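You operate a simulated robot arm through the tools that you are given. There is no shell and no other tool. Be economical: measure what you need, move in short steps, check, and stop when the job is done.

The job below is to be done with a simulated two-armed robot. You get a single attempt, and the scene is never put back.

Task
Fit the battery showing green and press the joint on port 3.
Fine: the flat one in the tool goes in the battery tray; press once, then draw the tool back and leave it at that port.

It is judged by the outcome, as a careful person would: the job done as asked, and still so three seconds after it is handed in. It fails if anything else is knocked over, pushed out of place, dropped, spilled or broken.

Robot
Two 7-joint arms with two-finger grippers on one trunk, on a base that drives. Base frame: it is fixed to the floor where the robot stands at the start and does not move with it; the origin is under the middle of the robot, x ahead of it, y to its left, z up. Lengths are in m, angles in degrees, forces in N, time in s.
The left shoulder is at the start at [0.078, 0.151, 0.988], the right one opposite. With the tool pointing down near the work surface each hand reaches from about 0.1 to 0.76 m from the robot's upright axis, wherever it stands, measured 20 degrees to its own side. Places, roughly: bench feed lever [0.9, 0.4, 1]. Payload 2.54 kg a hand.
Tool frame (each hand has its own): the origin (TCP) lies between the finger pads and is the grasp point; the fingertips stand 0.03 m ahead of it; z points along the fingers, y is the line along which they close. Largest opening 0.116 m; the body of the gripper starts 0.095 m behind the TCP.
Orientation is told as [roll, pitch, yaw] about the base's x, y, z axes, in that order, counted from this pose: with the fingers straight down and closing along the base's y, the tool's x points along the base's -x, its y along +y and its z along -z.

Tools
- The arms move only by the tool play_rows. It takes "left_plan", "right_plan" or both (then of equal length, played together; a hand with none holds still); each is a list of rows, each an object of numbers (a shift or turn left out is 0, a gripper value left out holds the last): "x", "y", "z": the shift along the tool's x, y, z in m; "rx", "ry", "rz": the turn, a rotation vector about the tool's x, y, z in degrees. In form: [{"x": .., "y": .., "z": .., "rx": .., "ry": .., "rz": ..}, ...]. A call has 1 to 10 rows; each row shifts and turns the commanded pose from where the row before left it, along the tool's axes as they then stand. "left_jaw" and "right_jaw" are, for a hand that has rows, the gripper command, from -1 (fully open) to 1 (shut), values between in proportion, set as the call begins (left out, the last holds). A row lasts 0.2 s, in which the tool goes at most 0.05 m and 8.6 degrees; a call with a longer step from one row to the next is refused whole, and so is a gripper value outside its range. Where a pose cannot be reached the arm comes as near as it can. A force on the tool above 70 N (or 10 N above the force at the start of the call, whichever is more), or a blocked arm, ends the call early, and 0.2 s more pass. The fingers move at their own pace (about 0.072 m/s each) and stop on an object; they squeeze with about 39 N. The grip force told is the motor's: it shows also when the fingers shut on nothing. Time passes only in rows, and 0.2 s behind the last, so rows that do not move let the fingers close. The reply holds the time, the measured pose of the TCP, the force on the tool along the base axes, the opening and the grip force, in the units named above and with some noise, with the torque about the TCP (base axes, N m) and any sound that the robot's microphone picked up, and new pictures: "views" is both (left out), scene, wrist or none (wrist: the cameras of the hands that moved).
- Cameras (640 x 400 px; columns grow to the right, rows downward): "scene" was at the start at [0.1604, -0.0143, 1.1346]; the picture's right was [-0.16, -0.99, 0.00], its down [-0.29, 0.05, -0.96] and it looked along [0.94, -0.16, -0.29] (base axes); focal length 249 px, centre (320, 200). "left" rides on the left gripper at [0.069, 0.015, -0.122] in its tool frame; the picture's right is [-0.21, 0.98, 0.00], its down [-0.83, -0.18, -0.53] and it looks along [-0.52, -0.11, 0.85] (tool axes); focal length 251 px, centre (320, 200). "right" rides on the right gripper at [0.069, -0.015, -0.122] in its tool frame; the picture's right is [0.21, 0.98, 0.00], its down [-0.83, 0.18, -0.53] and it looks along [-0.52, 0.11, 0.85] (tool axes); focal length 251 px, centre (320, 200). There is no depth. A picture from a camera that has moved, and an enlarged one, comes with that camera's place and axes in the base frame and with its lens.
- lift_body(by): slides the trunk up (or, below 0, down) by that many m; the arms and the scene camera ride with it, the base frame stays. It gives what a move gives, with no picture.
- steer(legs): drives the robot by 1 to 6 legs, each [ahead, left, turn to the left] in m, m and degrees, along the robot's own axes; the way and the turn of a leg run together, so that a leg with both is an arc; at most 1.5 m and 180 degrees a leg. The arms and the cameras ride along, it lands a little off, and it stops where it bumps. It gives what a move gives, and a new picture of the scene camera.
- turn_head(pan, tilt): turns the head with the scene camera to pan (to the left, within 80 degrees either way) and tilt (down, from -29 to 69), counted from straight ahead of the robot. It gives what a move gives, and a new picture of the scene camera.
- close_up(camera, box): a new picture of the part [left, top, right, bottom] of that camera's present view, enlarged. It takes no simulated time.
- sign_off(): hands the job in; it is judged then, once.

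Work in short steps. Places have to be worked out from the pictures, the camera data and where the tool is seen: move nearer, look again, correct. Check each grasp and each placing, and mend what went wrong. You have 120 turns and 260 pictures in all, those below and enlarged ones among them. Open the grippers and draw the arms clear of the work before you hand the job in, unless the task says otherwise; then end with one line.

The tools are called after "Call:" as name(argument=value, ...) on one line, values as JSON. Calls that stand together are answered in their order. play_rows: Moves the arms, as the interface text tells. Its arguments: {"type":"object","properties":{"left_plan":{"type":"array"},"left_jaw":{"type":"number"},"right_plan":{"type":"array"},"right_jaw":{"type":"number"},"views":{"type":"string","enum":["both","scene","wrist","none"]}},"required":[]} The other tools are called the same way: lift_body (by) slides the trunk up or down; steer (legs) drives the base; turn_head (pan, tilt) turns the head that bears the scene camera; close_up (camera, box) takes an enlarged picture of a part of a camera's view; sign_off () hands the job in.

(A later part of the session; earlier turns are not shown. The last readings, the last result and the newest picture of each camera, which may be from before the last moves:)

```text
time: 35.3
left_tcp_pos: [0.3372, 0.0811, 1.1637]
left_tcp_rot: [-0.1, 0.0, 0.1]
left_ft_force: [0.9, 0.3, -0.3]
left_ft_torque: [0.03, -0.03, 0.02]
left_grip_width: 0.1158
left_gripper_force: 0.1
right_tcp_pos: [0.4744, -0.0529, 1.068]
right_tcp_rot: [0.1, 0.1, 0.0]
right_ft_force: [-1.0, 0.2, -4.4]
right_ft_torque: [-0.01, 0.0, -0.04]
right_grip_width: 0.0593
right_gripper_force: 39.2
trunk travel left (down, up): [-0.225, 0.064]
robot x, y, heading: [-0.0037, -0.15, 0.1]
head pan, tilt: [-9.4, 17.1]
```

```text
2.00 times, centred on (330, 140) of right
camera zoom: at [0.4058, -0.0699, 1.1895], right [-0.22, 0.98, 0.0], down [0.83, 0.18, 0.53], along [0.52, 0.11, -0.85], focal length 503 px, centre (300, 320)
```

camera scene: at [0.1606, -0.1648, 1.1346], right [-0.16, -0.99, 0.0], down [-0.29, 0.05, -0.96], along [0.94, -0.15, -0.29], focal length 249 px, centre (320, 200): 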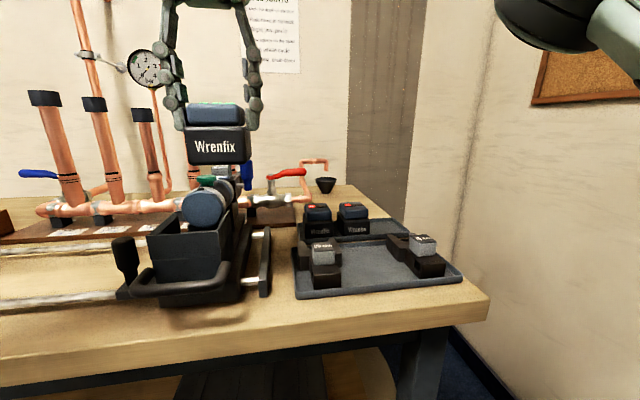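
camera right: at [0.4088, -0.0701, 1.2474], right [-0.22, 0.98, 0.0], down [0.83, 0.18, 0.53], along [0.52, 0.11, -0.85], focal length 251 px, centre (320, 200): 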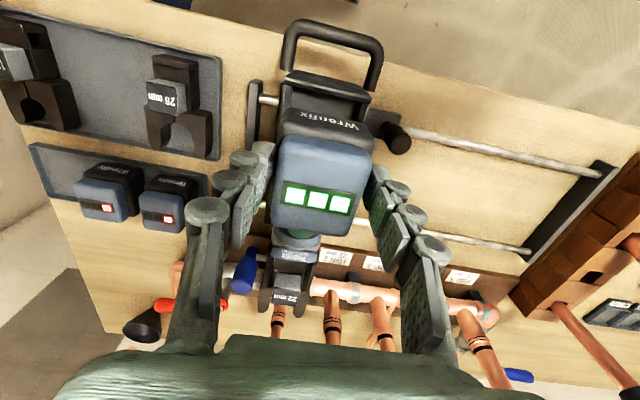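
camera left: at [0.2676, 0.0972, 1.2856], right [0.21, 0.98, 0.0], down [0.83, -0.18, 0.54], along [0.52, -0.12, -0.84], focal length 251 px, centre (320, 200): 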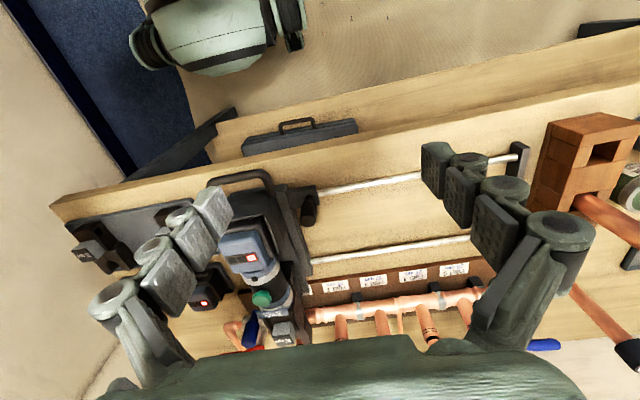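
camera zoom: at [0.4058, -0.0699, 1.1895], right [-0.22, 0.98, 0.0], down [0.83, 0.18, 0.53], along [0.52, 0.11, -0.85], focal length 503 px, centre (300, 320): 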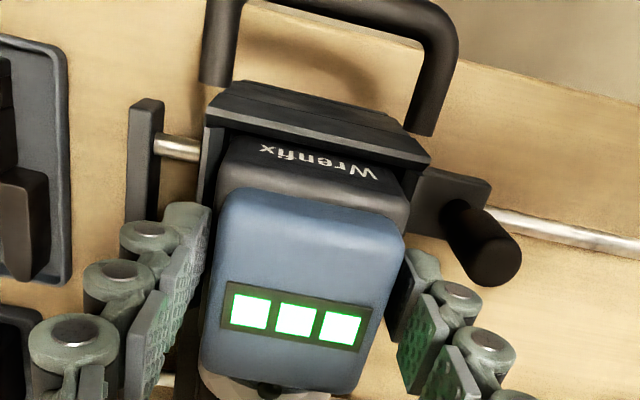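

Entering with no contact force. Continue down.

Call:
play_rows(right_plan=[{"z": 0.006}, {"z": 0.005}, {"z": 0.004}, {"z": 0.003}, {}], views="none")

Call:
close_up(camera="scene", box=[130, 150, 270, 260])

```text
time: 36.5
left_tcp_pos: [0.3369, 0.0819, 1.1633]
left_tcp_rot: [0.0, 0.0, 0.1]
left_ft_force: [0.0, 0.0, -0.3]
left_ft_torque: [0.0, 0.01, -0.01]
left_grip_width: 0.116
left_gripper_force: 0.1
right_tcp_pos: [0.4748, -0.0538, 1.0507]
right_tcp_rot: [-0.1, 0.0, 0.0]
right_ft_force: [1.3, 0.0, -2.4]
right_ft_torque: [0.07, -0.07, -0.01]
right_grip_width: 0.0592
right_gripper_force: 39.1
trunk travel left (down, up): [-0.225, 0.064]
robot x, y, heading: [-0.0014, -0.1494, -0.1]
head pan, tilt: [-9.4, 17.1]
```

```text
3.64 times, centred on (200, 205) of scene
camera zoom: at [0.1607, -0.1659, 1.1346], right [-0.16, -0.99, 0.0], down [-0.29, 0.05, -0.96], along [0.94, -0.15, -0.29], focal length 904 px, centre (756, 182)
```

zoom: 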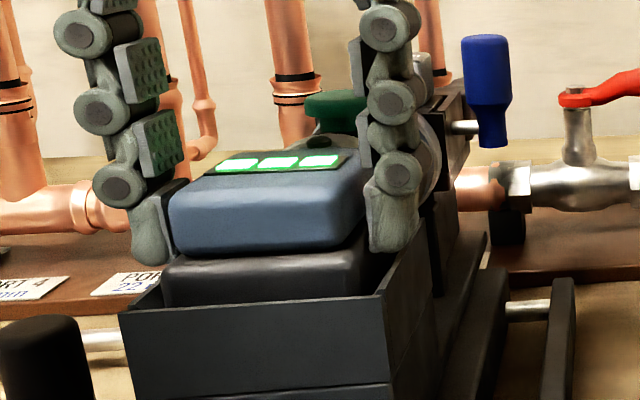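

It looks at the same depth as the flat one was. I press down a little further to seat it.

Call:
play_rows(right_plan=[{"z": 0.002}, {"z": 0.002}, {}], views="none")

```text
time: 37.3
left_tcp_pos: [0.3359, 0.0807, 1.1641]
left_tcp_rot: [-0.1, 0.0, 0.1]
left_ft_force: [0.1, -1.0, 0.5]
left_ft_torque: [-0.01, 0.03, -0.02]
left_grip_width: 0.1159
left_gripper_force: 0.1
right_tcp_pos: [0.4739, -0.0534, 1.049]
right_tcp_rot: [0.2, -0.3, -0.2]
right_ft_force: [9.5, 0.4, 26.3]
right_ft_torque: [-0.04, -0.65, 0.1]
right_grip_width: 0.0597
right_gripper_force: 38.9
trunk travel left (down, up): [-0.225, 0.064]
robot x, y, heading: [0.0016, -0.1535, 0.2]
head pan, tilt: [-9.4, 17.1]
```

Seated firmly (26 N). Release and rise.

Call:
play_rows(right_plan=[{"z": -0.001}, {}, {}, {"z": -0.02}, {"z": -0.04}, {"z": -0.04}, {"z": -0.04}, {}], right_jaw=-0.6, views="both")

Call:
close_up(camera="scene", box=[110, 140, 290, 300])

Call:
close_up(camera="right", box=[220, 0, 440, 320])

```text
time: 39.1
left_tcp_pos: [0.3374, 0.08, 1.1643]
left_tcp_rot: [-0.1, -0.1, 0.0]
left_ft_force: [0.0, 0.1, -0.5]
left_ft_torque: [0.0, 0.02, 0.02]
left_grip_width: 0.1162
left_gripper_force: 0.1
right_tcp_pos: [0.4727, -0.0519, 1.1889]
right_tcp_rot: [0.1, 0.0, 0.0]
right_ft_force: [-0.8, 0.6, -0.3]
right_ft_torque: [0.0, 0.02, 0.04]
right_grip_width: 0.0929
right_gripper_force: 0.0
trunk travel left (down, up): [-0.225, 0.064]
robot x, y, heading: [-0.0072, -0.1543, -0.3]
head pan, tilt: [-9.4, 17.1]
camera scene: at [0.161, -0.1662, 1.1345], right [-0.16, -0.99, 0.0], down [-0.29, 0.05, -0.96], along [0.94, -0.16, -0.29], focal length 249 px, centre (320, 200)
camera right: at [0.4046, -0.0691, 1.3108], right [-0.22, 0.98, 0.0], down [0.83, 0.18, 0.53], along [0.52, 0.12, -0.85], focal length 251 px, centre (320, 200)
```

scene: 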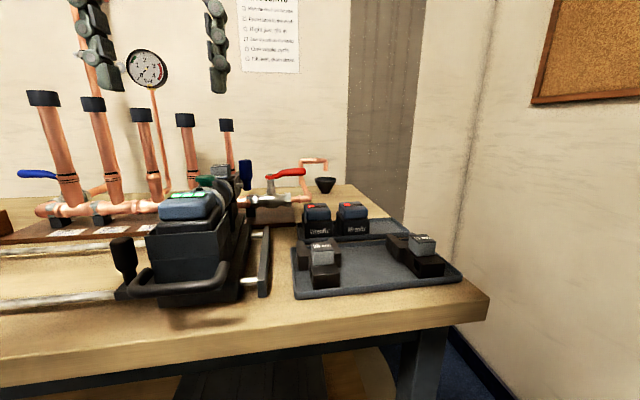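
right: 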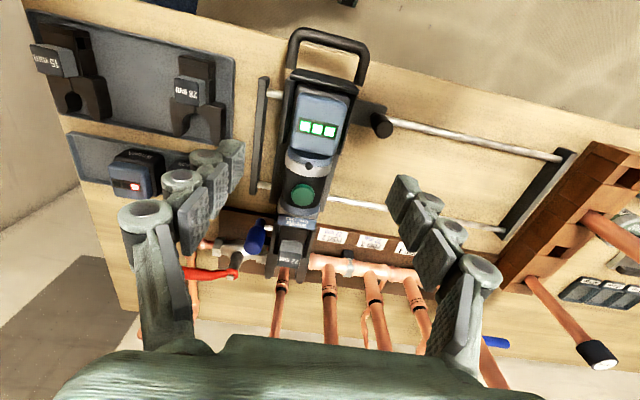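

```text
2.50 times, centred on (200, 220) of scene
camera zoom: at [0.161, -0.1662, 1.1345], right [-0.16, -0.99, 0.0], down [-0.29, 0.05, -0.96], along [0.94, -0.16, -0.29], focal length 621 px, centre (620, 150)
```

zoom: 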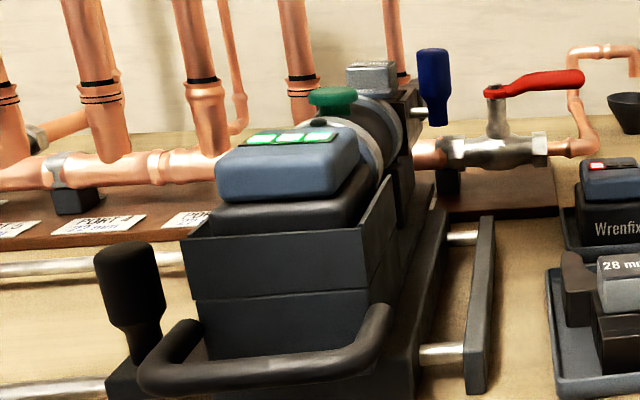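

```text
1.25 times, centred on (330, 160) of right
camera zoom: at [0.4046, -0.0691, 1.3108], right [-0.22, 0.98, 0.0], down [0.83, 0.18, 0.53], along [0.52, 0.12, -0.85], focal length 314 px, centre (308, 250)
```

zoom: 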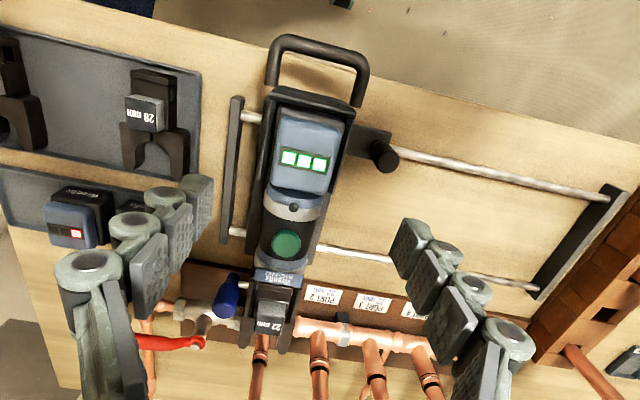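

The green battery is fitted in the tool. Before using the tool I inspect the jaw pin (blue handle) from nearer.

Call:
play_rows(right_plan=[{"y": -0.045, "x": -0.01}, {"y": -0.045, "x": -0.01}, {"x": -0.03}, {}], views="none")

Call:
close_up(camera="right", box=[240, 120, 440, 280])

```text
time: 40.1
left_tcp_pos: [0.3385, 0.0803, 1.164]
left_tcp_rot: [-0.1, -0.1, 0.1]
left_ft_force: [0.3, 0.5, 0.0]
left_ft_torque: [-0.01, 0.0, 0.01]
left_grip_width: 0.116
left_gripper_force: 0.1
right_tcp_pos: [0.5227, -0.1433, 1.1872]
right_tcp_rot: [0.0, -0.1, 0.1]
right_ft_force: [-0.5, -0.1, 0.3]
right_ft_torque: [0.04, 0.01, -0.03]
right_grip_width: 0.0928
right_gripper_force: 0.1
trunk travel left (down, up): [-0.225, 0.064]
robot x, y, heading: [-0.0015, -0.153, -0.2]
head pan, tilt: [-9.4, 17.1]
```

```text
2.50 times, centred on (340, 200) of right
camera zoom: at [0.4548, -0.1584, 1.3098], right [-0.22, 0.98, 0.0], down [0.83, 0.18, 0.53], along [0.52, 0.12, -0.85], focal length 629 px, centre (270, 200)
```

zoom: 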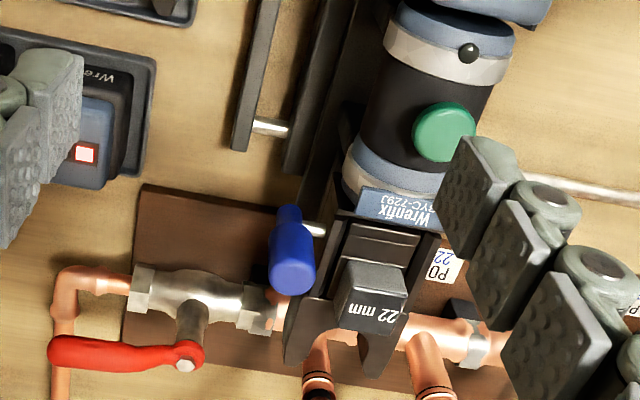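

The pin appears engaged. Now the left hand goes over the black traverse knob at about [0.48, 0.035, top 0.985], fingers set to ~56 mm; the right hand backs off.

Call:
play_rows(left_plan=[{"x": -0.04, "y": -0.01}, {"x": -0.04, "y": -0.01}, {"x": -0.04, "y": -0.01}, {"x": -0.022, "y": -0.015, "z": 0.03}, {"z": 0.03}, {}], left_jaw=0.034, right_plan=[{"y": -0.03}, {"y": -0.03}, {"y": -0.03}, {"x": 0.03}, {}, {}], views="both")

Call:
close_up(camera="left", box=[210, 40, 430, 260])

```text
time: 41.5
left_tcp_pos: [0.4836, 0.0352, 1.1045]
left_tcp_rot: [-0.2, 0.0, 0.1]
left_ft_force: [0.2, -0.5, -0.2]
left_ft_torque: [-0.03, -0.02, 0.01]
left_grip_width: 0.0559
left_gripper_force: 0.0
right_tcp_pos: [0.4955, -0.233, 1.1894]
right_tcp_rot: [0.0, -0.1, 0.1]
right_ft_force: [0.6, -0.4, -0.2]
right_ft_torque: [-0.01, 0.0, -0.01]
right_grip_width: 0.093
right_gripper_force: 0.1
trunk travel left (down, up): [-0.225, 0.064]
robot x, y, heading: [0.0003, -0.152, 0.3]
head pan, tilt: [-9.4, 17.1]
camera scene: at [0.1603, -0.1661, 1.1347], right [-0.16, -0.99, 0.0], down [-0.29, 0.05, -0.96], along [0.94, -0.16, -0.29], focal length 249 px, centre (320, 200)
camera right: at [0.4272, -0.2481, 1.3122], right [-0.22, 0.98, 0.0], down [0.83, 0.18, 0.53], along [0.52, 0.12, -0.85], focal length 251 px, centre (320, 200)
camera left: at [0.4144, 0.0504, 1.227], right [0.21, 0.98, 0.0], down [0.83, -0.18, 0.54], along [0.52, -0.12, -0.84], focal length 251 px, centre (320, 200)
```

scene: 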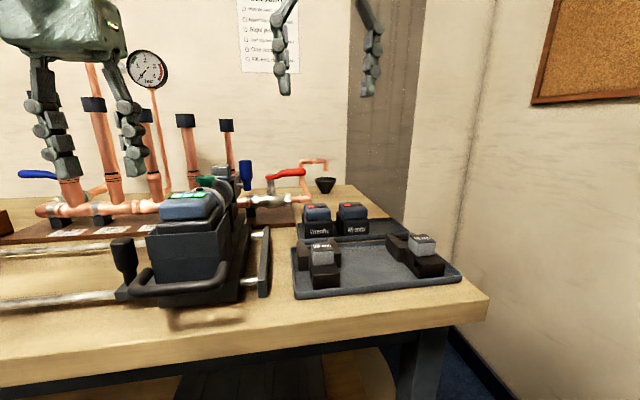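
right: 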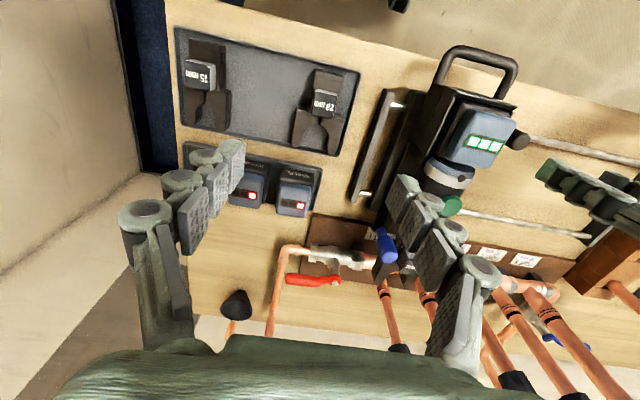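
left: 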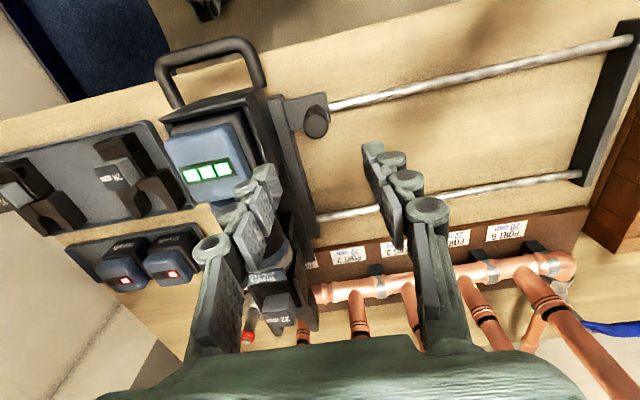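

```text
1.82 times, centred on (320, 150) of left
camera zoom: at [0.4144, 0.0504, 1.227], right [0.21, 0.98, 0.0], down [0.83, -0.18, 0.54], along [0.52, -0.12, -0.84], focal length 457 px, centre (320, 291)
```

zoom: 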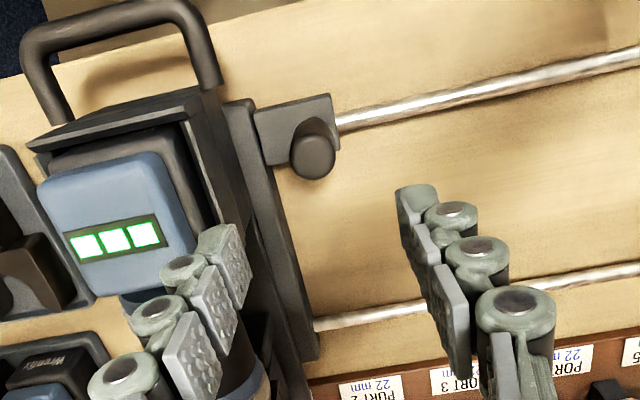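

Knob is at about [0.479, 0.031], diameter ~25 mm. I correct, narrow the fingers to 46 mm, and lower partway.

Call:
play_rows(left_plan=[{"x": 0.005, "y": -0.004}, {"z": 0.04}, {"z": 0.04}, {}], left_jaw=0.207, views="wrist")

Call:
close_up(camera="scene", box=[70, 150, 270, 310])

Call:
close_up(camera="left", box=[210, 80, 430, 260])

```text
time: 42.5
left_tcp_pos: [0.4771, 0.0307, 1.0237]
left_tcp_rot: [-0.1, -0.1, 0.1]
left_ft_force: [0.4, -0.3, 0.0]
left_ft_torque: [0.0, 0.0, -0.02]
left_grip_width: 0.0461
left_gripper_force: 0.0
right_tcp_pos: [0.4959, -0.2311, 1.1896]
right_tcp_rot: [-0.1, 0.0, 0.2]
right_ft_force: [-0.7, 0.8, -0.5]
right_ft_torque: [0.0, 0.01, 0.02]
right_grip_width: 0.0932
right_gripper_force: 0.1
trunk travel left (down, up): [-0.225, 0.064]
robot x, y, heading: [0.0023, -0.1517, 0.3]
head pan, tilt: [-9.4, 17.1]
camera left: at [0.4079, 0.0453, 1.1449], right [0.21, 0.98, 0.0], down [0.83, -0.18, 0.54], along [0.52, -0.12, -0.84], focal length 251 px, centre (320, 200)
```

left: 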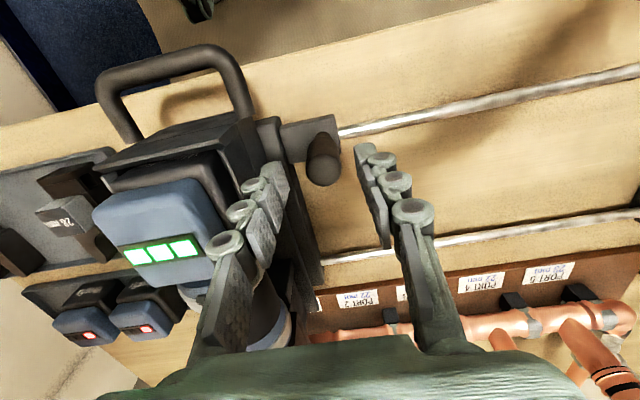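

```text
2.50 times, centred on (170, 230) of scene
camera zoom: at [0.1604, -0.166, 1.1346], right [-0.16, -0.99, 0.0], down [-0.29, 0.05, -0.96], along [0.94, -0.15, -0.29], focal length 621 px, centre (695, 125)
```

zoom: 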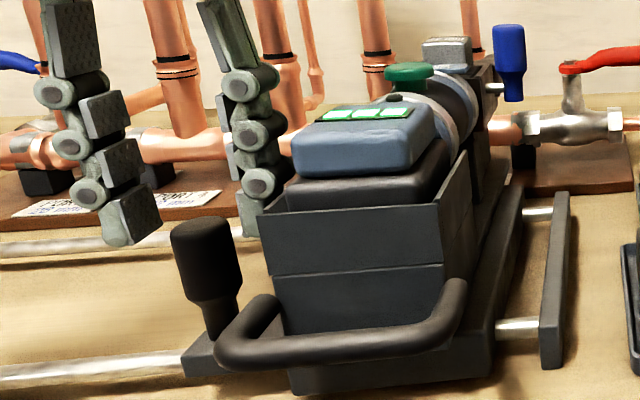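

```text
2.22 times, centred on (320, 170) of left
camera zoom: at [0.4079, 0.0453, 1.1449], right [0.21, 0.98, 0.0], down [0.83, -0.18, 0.54], along [0.52, -0.12, -0.84], focal length 559 px, centre (320, 267)
```

zoom: 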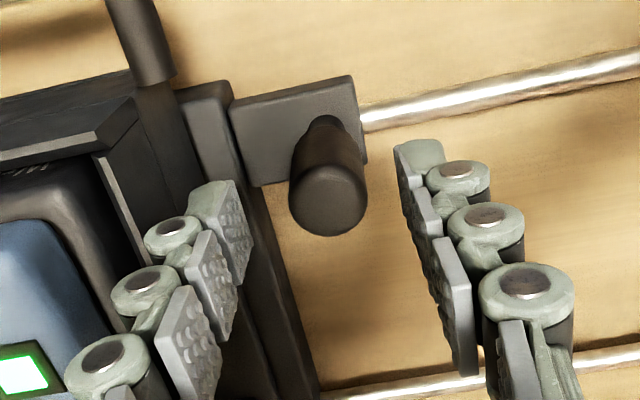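

Knob well centred between the fingers. Lower 5 cm and grip.

Call:
play_rows(left_plan=[{"x": -0.003, "z": 0.02}, {"z": 0.02}, {"z": 0.01}, {}], views="none")

Call:
close_up(camera="scene", box=[70, 150, 270, 310])

Call:
close_up(camera="left", box=[210, 80, 430, 260])

```text
time: 43.5
left_tcp_pos: [0.4815, 0.0304, 0.9757]
left_tcp_rot: [-0.1, 0.0, 0.1]
left_ft_force: [-0.1, 1.1, 0.0]
left_ft_torque: [-0.02, 0.01, 0.01]
left_grip_width: 0.0459
left_gripper_force: 0.0
right_tcp_pos: [0.4962, -0.232, 1.1895]
right_tcp_rot: [-0.1, 0.0, 0.1]
right_ft_force: [0.1, -0.5, -0.3]
right_ft_torque: [0.01, 0.03, -0.01]
right_grip_width: 0.0929
right_gripper_force: 0.0
trunk travel left (down, up): [-0.225, 0.064]
robot x, y, heading: [-0.0003, -0.1512, 0.3]
head pan, tilt: [-9.4, 17.1]
```

```text
2.50 times, centred on (170, 230) of scene
camera zoom: at [0.1605, -0.166, 1.1346], right [-0.16, -0.99, 0.0], down [-0.29, 0.05, -0.96], along [0.94, -0.15, -0.29], focal length 621 px, centre (695, 125)
```

zoom: 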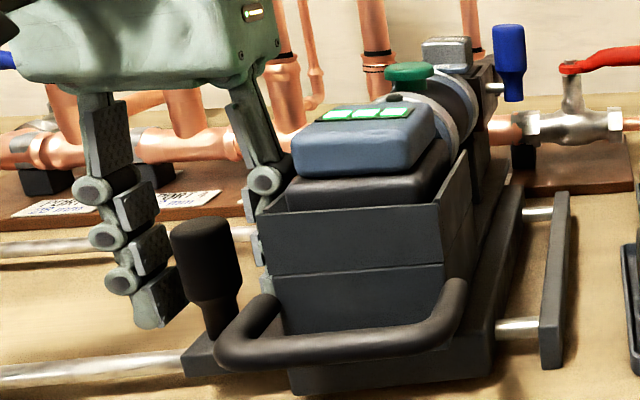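

```text
2.22 times, centred on (320, 170) of left
camera zoom: at [0.4114, 0.0454, 1.097], right [0.21, 0.98, 0.0], down [0.83, -0.18, 0.53], along [0.52, -0.12, -0.84], focal length 559 px, centre (320, 267)
```

zoom: 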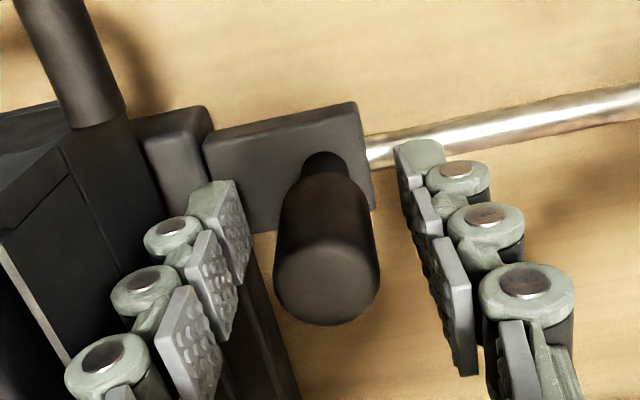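

Call:
play_rows(left_plan=[{}, {}, {}], left_jaw=1, views="none")

Call:
close_up(camera="scene", box=[70, 150, 270, 310])

```text
time: 44.3
left_tcp_pos: [0.4802, 0.0319, 0.9755]
left_tcp_rot: [0.0, 0.0, 0.2]
left_ft_force: [0.0, 12.2, -0.4]
left_ft_torque: [0.39, 0.01, 0.04]
left_grip_width: 0.023
left_gripper_force: 45.1
right_tcp_pos: [0.497, -0.2308, 1.1895]
right_tcp_rot: [0.0, 0.1, 0.1]
right_ft_force: [-1.0, 0.3, 0.3]
right_ft_torque: [0.04, 0.0, 0.01]
right_grip_width: 0.0928
right_gripper_force: 0.2
trunk travel left (down, up): [-0.225, 0.064]
robot x, y, heading: [0.003, -0.1505, 0.1]
head pan, tilt: [-9.4, 17.1]
```

```text
2.50 times, centred on (170, 230) of scene
camera zoom: at [0.1606, -0.1648, 1.1346], right [-0.16, -0.99, 0.0], down [-0.29, 0.05, -0.96], along [0.94, -0.16, -0.29], focal length 621 px, centre (695, 125)
```

zoom: 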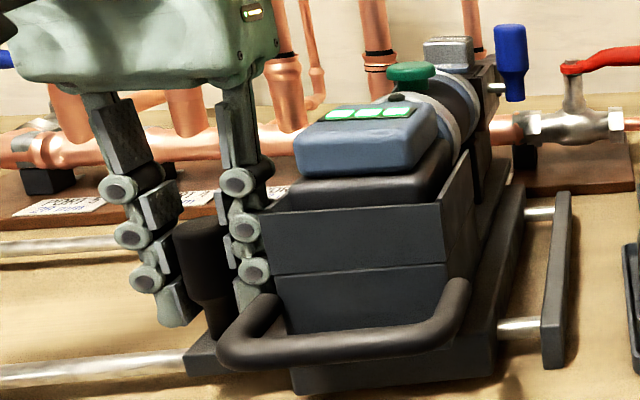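

Gripped (23 mm). Try traversing toward +y in small steps, watching the force.

Call:
play_rows(left_plan=[{"y": 0.01}, {"y": 0.015}, {"y": 0.015}], views="scene")

```text
time: 45.1
left_tcp_pos: [0.4797, 0.0712, 0.9761]
left_tcp_rot: [0.0, 0.0, 0.1]
left_ft_force: [-2.2, 1.9, -14.3]
left_ft_torque: [0.05, 0.15, -0.06]
left_grip_width: 0.0233
left_gripper_force: 44.3
right_tcp_pos: [0.4964, -0.2305, 1.1888]
right_tcp_rot: [-0.1, 0.1, 0.1]
right_ft_force: [-0.1, 1.0, -0.3]
right_ft_torque: [0.0, 0.02, 0.0]
right_grip_width: 0.0928
right_gripper_force: 0.0
trunk travel left (down, up): [-0.225, 0.064]
robot x, y, heading: [-0.0, -0.1519, 0.3]
head pan, tilt: [-9.4, 17.1]
camera scene: at [0.1614, -0.1651, 1.1343], right [-0.16, -0.99, 0.0], down [-0.29, 0.05, -0.96], along [0.94, -0.16, -0.29], focal length 249 px, centre (320, 200)
```

scene: 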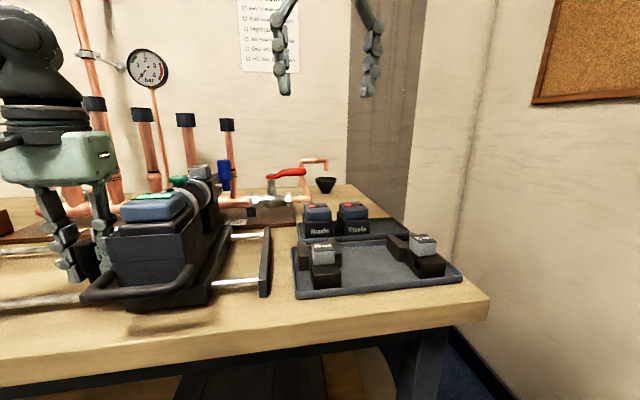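

The carriage moves freely. Continue traverse by another 0.11 m.

Call:
play_rows(left_plan=[{"y": 0.02}, {"y": 0.02}, {"y": 0.02}, {"y": 0.02}, {"y": 0.02}, {"y": 0.01}, {}], views="both")

```text
time: 46.7
left_tcp_pos: [0.4801, 0.1789, 0.9765]
left_tcp_rot: [-0.1, -0.1, 0.1]
left_ft_force: [10.7, 0.5, 1.0]
left_ft_torque: [0.03, 0.51, -0.07]
left_grip_width: 0.0231
left_gripper_force: 44.8
right_tcp_pos: [0.4976, -0.2322, 1.1888]
right_tcp_rot: [0.0, 0.1, 0.2]
right_ft_force: [0.0, -0.7, 0.2]
right_ft_torque: [0.02, -0.03, 0.01]
right_grip_width: 0.0927
right_gripper_force: 0.0
trunk travel left (down, up): [-0.225, 0.064]
robot x, y, heading: [0.0015, -0.1508, 0.0]
head pan, tilt: [-9.4, 17.1]
camera scene: at [0.1615, -0.1659, 1.1346], right [-0.16, -0.99, 0.0], down [-0.29, 0.05, -0.96], along [0.94, -0.16, -0.29], focal length 249 px, centre (320, 200)
camera left: at [0.4111, 0.1941, 1.0971], right [0.21, 0.98, 0.0], down [0.82, -0.18, 0.54], along [0.52, -0.12, -0.84], focal length 251 px, centre (320, 200)
```

scene: 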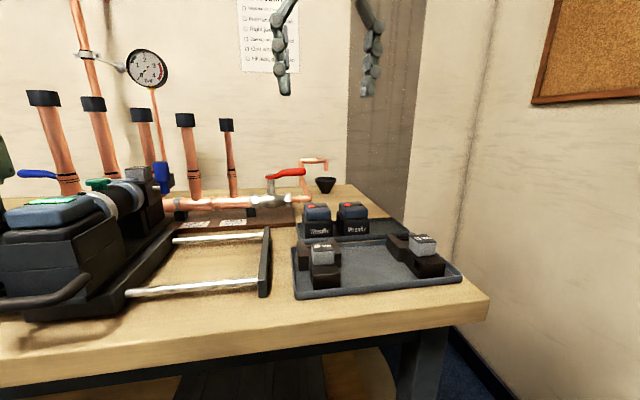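
left: 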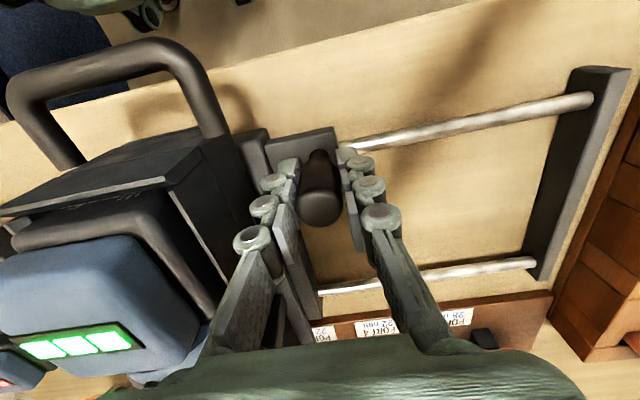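

Nearly there. I move the last ~22 mm, release the knob and rise, then inspect alignment.

Call:
play_rows(left_plan=[{"y": 0.012}, {"y": 0.01}, {}], views="none")

```text
time: 47.5
left_tcp_pos: [0.4806, 0.2022, 0.9757]
left_tcp_rot: [-0.2, -0.1, 0.0]
left_ft_force: [2.9, 3.4, 13.1]
left_ft_torque: [0.09, 0.37, 0.05]
left_grip_width: 0.0231
left_gripper_force: 45.2
right_tcp_pos: [0.4957, -0.2323, 1.1898]
right_tcp_rot: [0.0, 0.0, 0.2]
right_ft_force: [-0.4, 0.0, 0.5]
right_ft_torque: [0.02, -0.04, 0.0]
right_grip_width: 0.0929
right_gripper_force: 0.0
trunk travel left (down, up): [-0.225, 0.064]
robot x, y, heading: [0.0033, -0.1523, 0.1]
head pan, tilt: [-9.4, 17.1]
```

Call:
play_rows(left_plan=[{}, {}, {"z": -0.03}, {"z": -0.04}, {"z": -0.04}, {"z": -0.04}, {"z": -0.04}, {}], left_jaw=0.207, views="wrist")

Call:
steer(legs=[[0, 0.2, 0]])

```text
time: 49.3
left_tcp_pos: [0.4805, 0.2034, 1.1645]
left_tcp_rot: [-0.2, 0.0, 0.1]
left_ft_force: [0.6, -1.4, -0.3]
left_ft_torque: [-0.02, -0.01, -0.03]
left_grip_width: 0.0459
left_gripper_force: 0.1
right_tcp_pos: [0.4964, -0.2308, 1.1887]
right_tcp_rot: [0.0, 0.0, 0.0]
right_ft_force: [0.4, 0.7, 0.0]
right_ft_torque: [-0.02, -0.02, -0.02]
right_grip_width: 0.093
right_gripper_force: 0.1
trunk travel left (down, up): [-0.225, 0.064]
robot x, y, heading: [0.0014, -0.1531, -0.1]
head pan, tilt: [-9.4, 17.1]
camera left: at [0.4112, 0.2186, 1.2862], right [0.21, 0.98, 0.0], down [0.83, -0.18, 0.53], along [0.52, -0.12, -0.84], focal length 251 px, centre (320, 200)
```

left: 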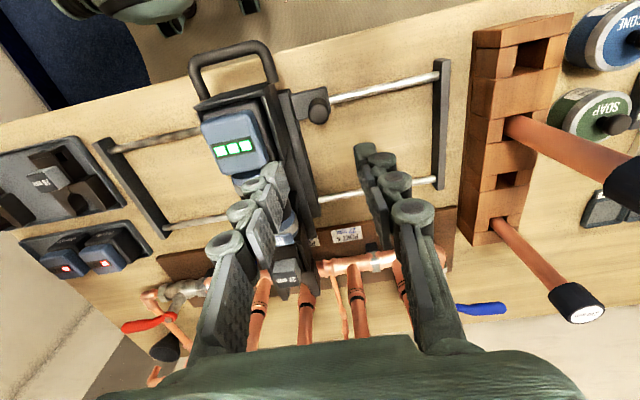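

```text
time: 51.9
left_tcp_pos: [0.4792, 0.4109, 1.1645]
left_tcp_rot: [-0.1, 0.0, 0.1]
left_ft_force: [-0.3, -0.1, -0.4]
left_ft_torque: [0.01, -0.03, 0.0]
left_grip_width: 0.0461
left_gripper_force: 0.0
right_tcp_pos: [0.4956, -0.0237, 1.1901]
right_tcp_rot: [0.0, 0.0, 0.1]
right_ft_force: [-0.6, 0.0, 0.1]
right_ft_torque: [0.0, 0.0, 0.02]
right_grip_width: 0.0928
right_gripper_force: 0.2
trunk travel left (down, up): [-0.225, 0.064]
robot x, y, heading: [-0.0005, 0.0575, 0.0]
head pan, tilt: [-9.4, 17.1]
camera scene: at [0.1603, 0.0416, 1.1346], right [-0.16, -0.99, 0.0], down [-0.29, 0.05, -0.96], along [0.94, -0.15, -0.29], focal length 249 px, centre (320, 200)
```

scene: 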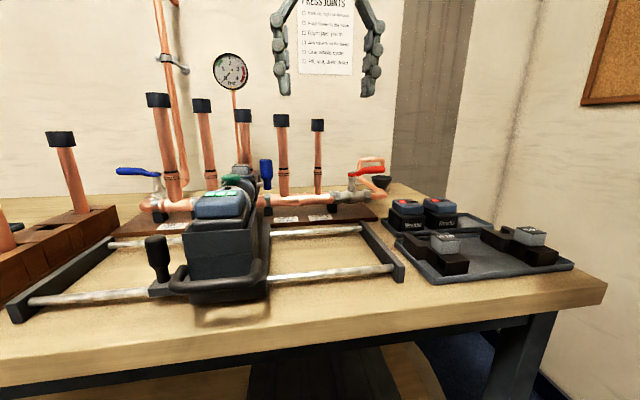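

Now I use the right wrist camera from above the tool to check jaw alignment with port 3.

Call:
play_rows(right_plan=[{"y": 0.045}, {"y": 0.045}, {"y": 0.045}, {}], views="wrist")

Call:
close_up(camera="right", box=[230, 180, 390, 340])

Call:
close_up(camera="scene", box=[140, 140, 340, 300])

```text
time: 52.9
left_tcp_pos: [0.4799, 0.4092, 1.1648]
left_tcp_rot: [-0.1, 0.0, 0.0]
left_ft_force: [-0.3, 0.0, 0.2]
left_ft_torque: [0.02, 0.02, -0.03]
left_grip_width: 0.0461
left_gripper_force: 0.1
right_tcp_pos: [0.4962, 0.1115, 1.191]
right_tcp_rot: [0.1, 0.0, 0.0]
right_ft_force: [-0.3, -0.2, 0.0]
right_ft_torque: [0.06, -0.01, 0.0]
right_grip_width: 0.0929
right_gripper_force: 0.1
trunk travel left (down, up): [-0.225, 0.064]
robot x, y, heading: [-0.0033, 0.0552, 0.3]
head pan, tilt: [-9.4, 17.1]
camera right: at [0.4285, 0.0957, 1.3123], right [-0.22, 0.98, 0.0], down [0.83, 0.18, 0.53], along [0.52, 0.12, -0.85], focal length 251 px, centre (320, 200)
```

right: 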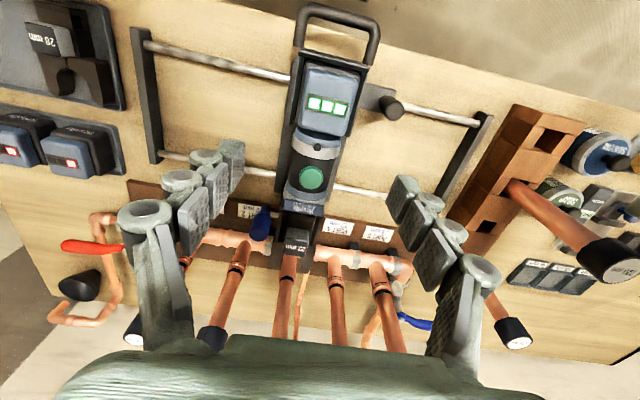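

```text
2.50 times, centred on (310, 260) of right
camera zoom: at [0.4285, 0.0957, 1.3123], right [-0.22, 0.98, 0.0], down [0.83, 0.18, 0.53], along [0.52, 0.12, -0.85], focal length 629 px, centre (345, 50)
```

zoom: 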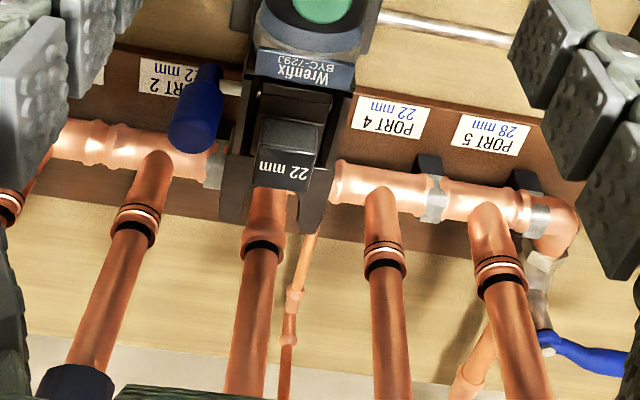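

```text
2.50 times, centred on (240, 220) of scene
camera zoom: at [0.1604, 0.0408, 1.1346], right [-0.16, -0.99, 0.0], down [-0.29, 0.05, -0.96], along [0.94, -0.16, -0.29], focal length 621 px, centre (520, 150)
```

zoom: 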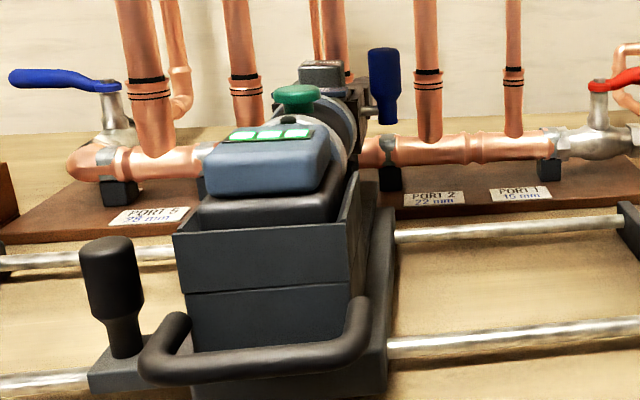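

Call:
close_up(camera="right", box=[265, 210, 335, 290])

Call:
close_up(camera="right", box=[250, 0, 420, 220])

```text
5.00 times, centred on (300, 250) of right
camera zoom: at [0.4285, 0.0957, 1.3123], right [-0.22, 0.98, 0.0], down [0.83, 0.18, 0.53], along [0.52, 0.12, -0.85], focal length 1257 px, centre (420, -50)
```

zoom: 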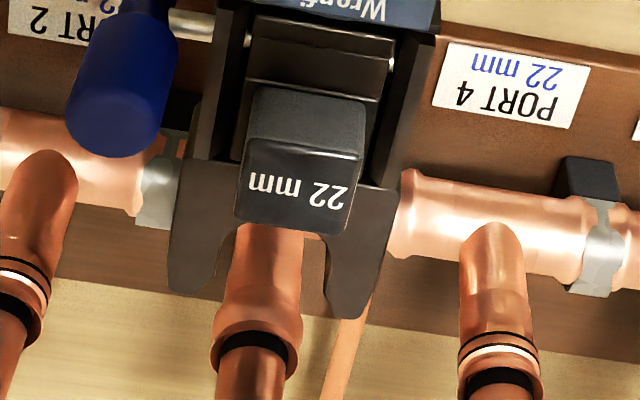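

```text
1.82 times, centred on (335, 110) of right
camera zoom: at [0.4285, 0.0957, 1.3123], right [-0.22, 0.98, 0.0], down [0.83, 0.18, 0.53], along [0.52, 0.12, -0.85], focal length 457 px, centre (293, 364)
```

zoom: 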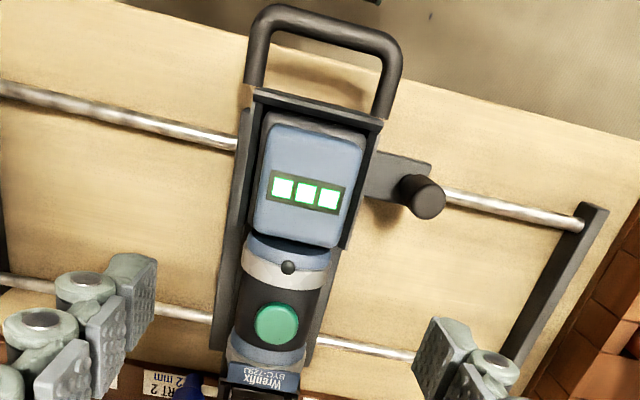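

Jaw centre (~y 0.117) matches port 3 (~0.116). To feed the tool forward I'll hook the closed right fingers inside the U-handle: push on the well's front wall, later pull on the bar. First move above it and look.

Call:
play_rows(right_plan=[{"x": 0.04, "y": 0.003}, {"x": 0.037, "y": 0.002}, {"z": 0.03}, {"z": 0.03}, {}], right_jaw=1, views="wrist")

Call:
close_up(camera="right", box=[220, 20, 420, 220])

Call:
close_up(camera="scene", box=[140, 120, 340, 320])

```text
time: 54.1
left_tcp_pos: [0.4806, 0.4103, 1.1654]
left_tcp_rot: [-0.1, 0.0, 0.1]
left_ft_force: [0.4, -0.2, 0.5]
left_ft_torque: [-0.01, -0.02, -0.02]
left_grip_width: 0.0461
left_gripper_force: 0.0
right_tcp_pos: [0.4203, 0.1151, 1.1296]
right_tcp_rot: [0.0, 0.0, 0.1]
right_ft_force: [-0.5, -0.8, 0.2]
right_ft_torque: [0.0, -0.03, 0.03]
right_grip_width: 0.0001
right_gripper_force: 28.5
trunk travel left (down, up): [-0.225, 0.064]
robot x, y, heading: [0.0003, 0.0562, 0.1]
head pan, tilt: [-9.4, 17.1]
camera right: at [0.3519, 0.099, 1.2503], right [-0.21, 0.98, 0.0], down [0.83, 0.18, 0.53], along [0.52, 0.12, -0.85], focal length 251 px, centre (320, 200)
```

right: 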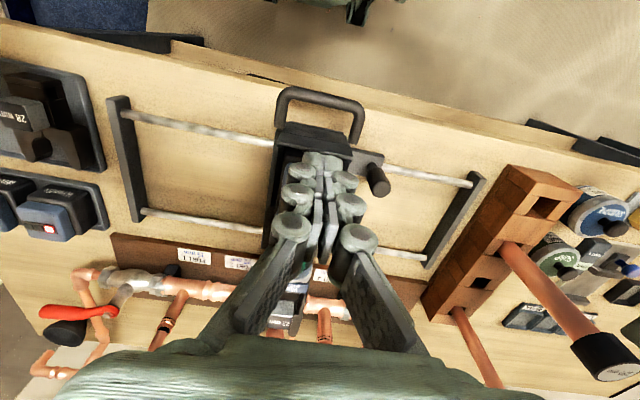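

```text
2.00 times, centred on (320, 120) of right
camera zoom: at [0.3519, 0.099, 1.2503], right [-0.21, 0.98, 0.0], down [0.83, 0.18, 0.53], along [0.52, 0.12, -0.85], focal length 503 px, centre (320, 360)
```

zoom: 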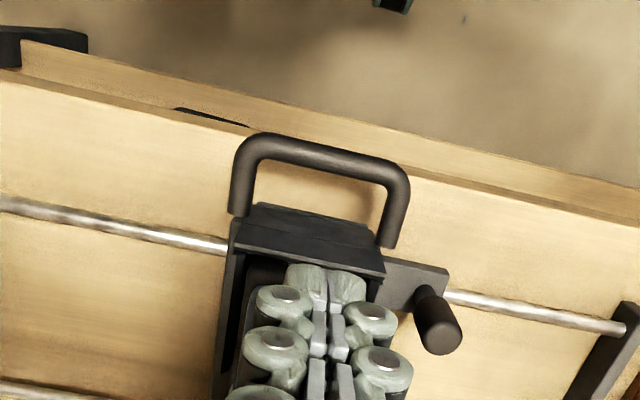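

```text
2.00 times, centred on (240, 220) of scene
camera zoom: at [0.1602, 0.0415, 1.1346], right [-0.16, -0.99, 0.0], down [-0.29, 0.05, -0.96], along [0.94, -0.15, -0.29], focal length 497 px, centre (480, 160)
```

zoom: 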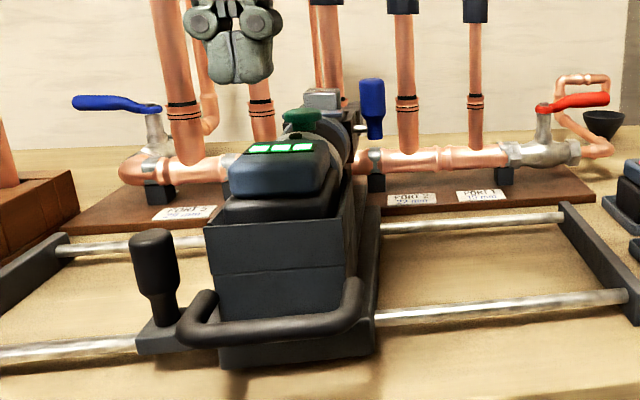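

Bar at x≈0.396 (z≈0.975), wall at x≈0.437, so the U's middle is x≈0.42 where the fingers now are. Lower slowly.

Call:
play_rows(right_plan=[{"z": 0.04}, {"z": 0.04}, {"z": 0.03}, {}], views="none")

Call:
close_up(camera="right", box=[240, 60, 400, 220])

Call:
close_up(camera="scene", box=[160, 170, 300, 310])

```text
time: 55.1
left_tcp_pos: [0.4797, 0.4118, 1.1643]
left_tcp_rot: [-0.1, 0.0, 0.1]
left_ft_force: [-0.4, -0.7, -0.2]
left_ft_torque: [0.04, -0.02, 0.04]
left_grip_width: 0.0465
left_gripper_force: 0.0
right_tcp_pos: [0.4184, 0.1163, 1.0207]
right_tcp_rot: [0.0, 0.0, 0.2]
right_ft_force: [-0.1, 0.1, 0.7]
right_ft_torque: [-0.02, 0.03, 0.0]
right_grip_width: 0.0
right_gripper_force: 28.5
trunk travel left (down, up): [-0.225, 0.064]
robot x, y, heading: [0.0012, 0.0556, 0.1]
head pan, tilt: [-9.4, 17.1]
```

```text
2.50 times, centred on (320, 140) of right
camera zoom: at [0.3507, 0.0997, 1.143], right [-0.22, 0.98, 0.0], down [0.83, 0.18, 0.53], along [0.52, 0.12, -0.85], focal length 629 px, centre (320, 350)
```

zoom: 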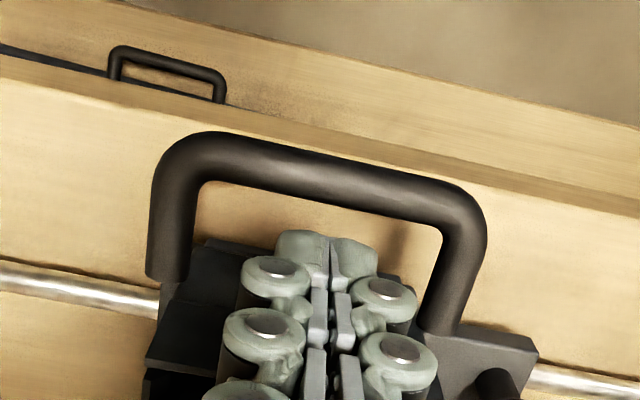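

```text
2.86 times, centred on (230, 240) of scene
camera zoom: at [0.1602, 0.0414, 1.1346], right [-0.16, -0.99, 0.0], down [-0.29, 0.05, -0.96], along [0.94, -0.15, -0.29], focal length 710 px, centre (577, 86)
```

zoom: 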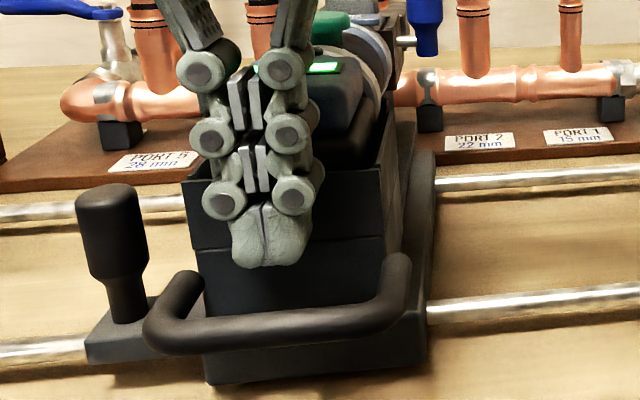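

Shift 4 mm forward to clear the bar, then lower into the U.

Call:
play_rows(right_plan=[{"x": -0.004}, {"z": 0.015}, {"z": 0.015}, {"z": 0.008}, {}], views="none")

Call:
close_up(camera="right", box=[240, 60, 400, 220])

Call:
close_up(camera="scene", box=[160, 170, 300, 310])

```text
time: 56.3
left_tcp_pos: [0.4804, 0.4108, 1.1637]
left_tcp_rot: [-0.1, 0.0, 0.2]
left_ft_force: [0.2, 0.5, -0.3]
left_ft_torque: [0.0, 0.05, -0.01]
left_grip_width: 0.0459
left_gripper_force: 0.0
right_tcp_pos: [0.4235, 0.1151, 0.9828]
right_tcp_rot: [0.1, 0.0, 0.1]
right_ft_force: [0.0, -0.2, 0.2]
right_ft_torque: [0.0, -0.05, -0.02]
right_grip_width: 0.0002
right_gripper_force: 29.0
trunk travel left (down, up): [-0.225, 0.064]
robot x, y, heading: [-0.0033, 0.056, -0.1]
head pan, tilt: [-9.4, 17.1]
```

```text
2.50 times, centred on (320, 140) of right
camera zoom: at [0.3537, 0.099, 1.1038], right [-0.22, 0.98, 0.0], down [0.83, 0.18, 0.53], along [0.52, 0.12, -0.85], focal length 629 px, centre (320, 350)
```

zoom: 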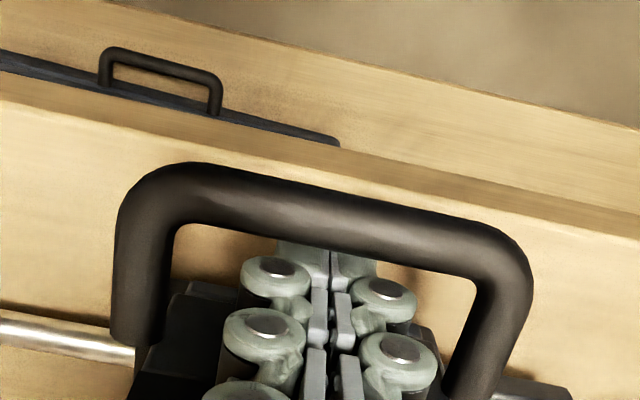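

```text
2.86 times, centred on (230, 240) of scene
camera zoom: at [0.1603, 0.0414, 1.1346], right [-0.16, -0.99, 0.0], down [-0.29, 0.05, -0.96], along [0.94, -0.15, -0.29], focal length 710 px, centre (577, 86)
```

zoom: 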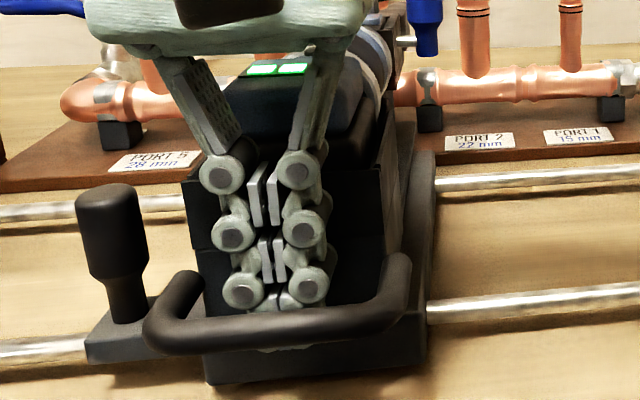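

The fingers are inside the U. Feed the tool forward in small steps, watching the force.

Call:
play_rows(right_plan=[{"x": -0.008}, {"x": -0.01}, {"x": -0.01}, {}], views="scene")

Call:
close_up(camera="scene", box=[160, 140, 320, 310])

```text
time: 57.3
left_tcp_pos: [0.4816, 0.4101, 1.1633]
left_tcp_rot: [-0.1, 0.1, 0.1]
left_ft_force: [0.4, -0.9, 0.5]
left_ft_torque: [0.0, 0.03, 0.03]
left_grip_width: 0.0459
left_gripper_force: 0.0
right_tcp_pos: [0.4524, 0.1153, 0.9811]
right_tcp_rot: [0.0, 0.0, 0.0]
right_ft_force: [-0.4, -0.7, 0.4]
right_ft_torque: [0.03, 0.01, 0.01]
right_grip_width: 0.0
right_gripper_force: 28.7
trunk travel left (down, up): [-0.225, 0.064]
robot x, y, heading: [-0.0008, 0.0528, 0.1]
head pan, tilt: [-9.4, 17.1]
camera scene: at [0.1603, 0.0414, 1.1346], right [-0.16, -0.99, 0.0], down [-0.29, 0.05, -0.96], along [0.94, -0.15, -0.29], focal length 249 px, centre (320, 200)
```

scene: 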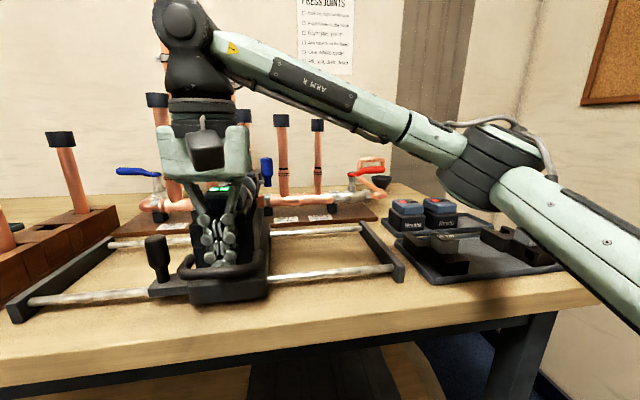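

```text
2.35 times, centred on (240, 225) of scene
camera zoom: at [0.1603, 0.0414, 1.1346], right [-0.16, -0.99, 0.0], down [-0.29, 0.05, -0.96], along [0.94, -0.15, -0.29], focal length 585 px, centre (508, 141)
```

zoom: 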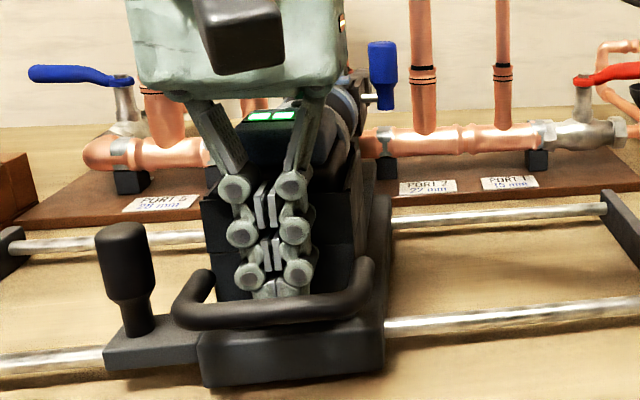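

The tool slides forward freely. Continue in finer steps until the jaws meet the joint.

Call:
play_rows(right_plan=[{"x": -0.008}, {"x": -0.007}, {"x": -0.005}, {}], views="none")

Call:
close_up(camera="right", box=[230, 100, 430, 380])

Call:
close_up(camera="left", box=[0, 150, 220, 370])

```text
time: 58.3
left_tcp_pos: [0.4787, 0.4093, 1.1649]
left_tcp_rot: [-0.1, 0.0, 0.1]
left_ft_force: [0.0, 0.5, -0.2]
left_ft_torque: [-0.01, 0.03, 0.0]
left_grip_width: 0.0459
left_gripper_force: 0.0
right_tcp_pos: [0.4704, 0.1165, 0.9836]
right_tcp_rot: [0.1, 0.0, 0.0]
right_ft_force: [-0.4, 0.1, 0.6]
right_ft_torque: [0.02, -0.01, 0.01]
right_grip_width: 0.0
right_gripper_force: 28.5
trunk travel left (down, up): [-0.225, 0.064]
robot x, y, heading: [0.0024, 0.0555, 0.1]
head pan, tilt: [-9.4, 17.1]
```

```text
1.43 times, centred on (330, 240) of right
camera zoom: at [0.4029, 0.099, 1.105], right [-0.22, 0.98, 0.0], down [0.83, 0.18, 0.53], along [0.52, 0.12, -0.85], focal length 359 px, centre (306, 143)
```

zoom: 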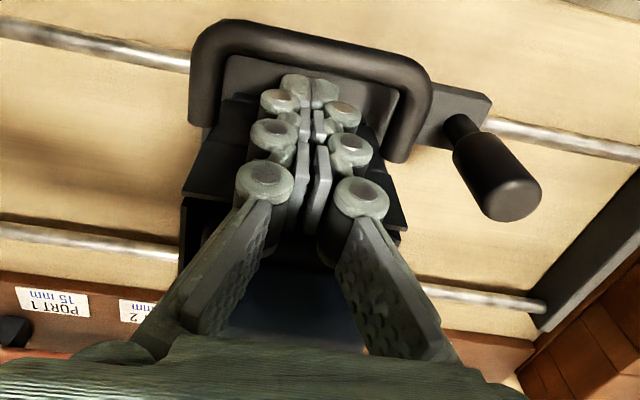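

```text
1.82 times, centred on (110, 260) of left
camera zoom: at [0.4108, 0.4253, 1.2861], right [0.21, 0.98, 0.0], down [0.83, -0.18, 0.53], along [0.52, -0.12, -0.85], focal length 457 px, centre (702, 91)
```

zoom: 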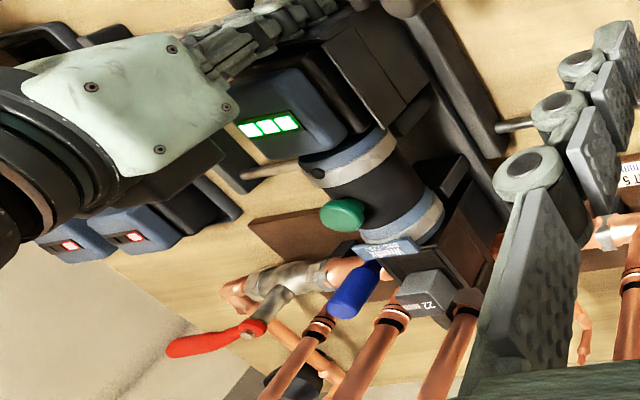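

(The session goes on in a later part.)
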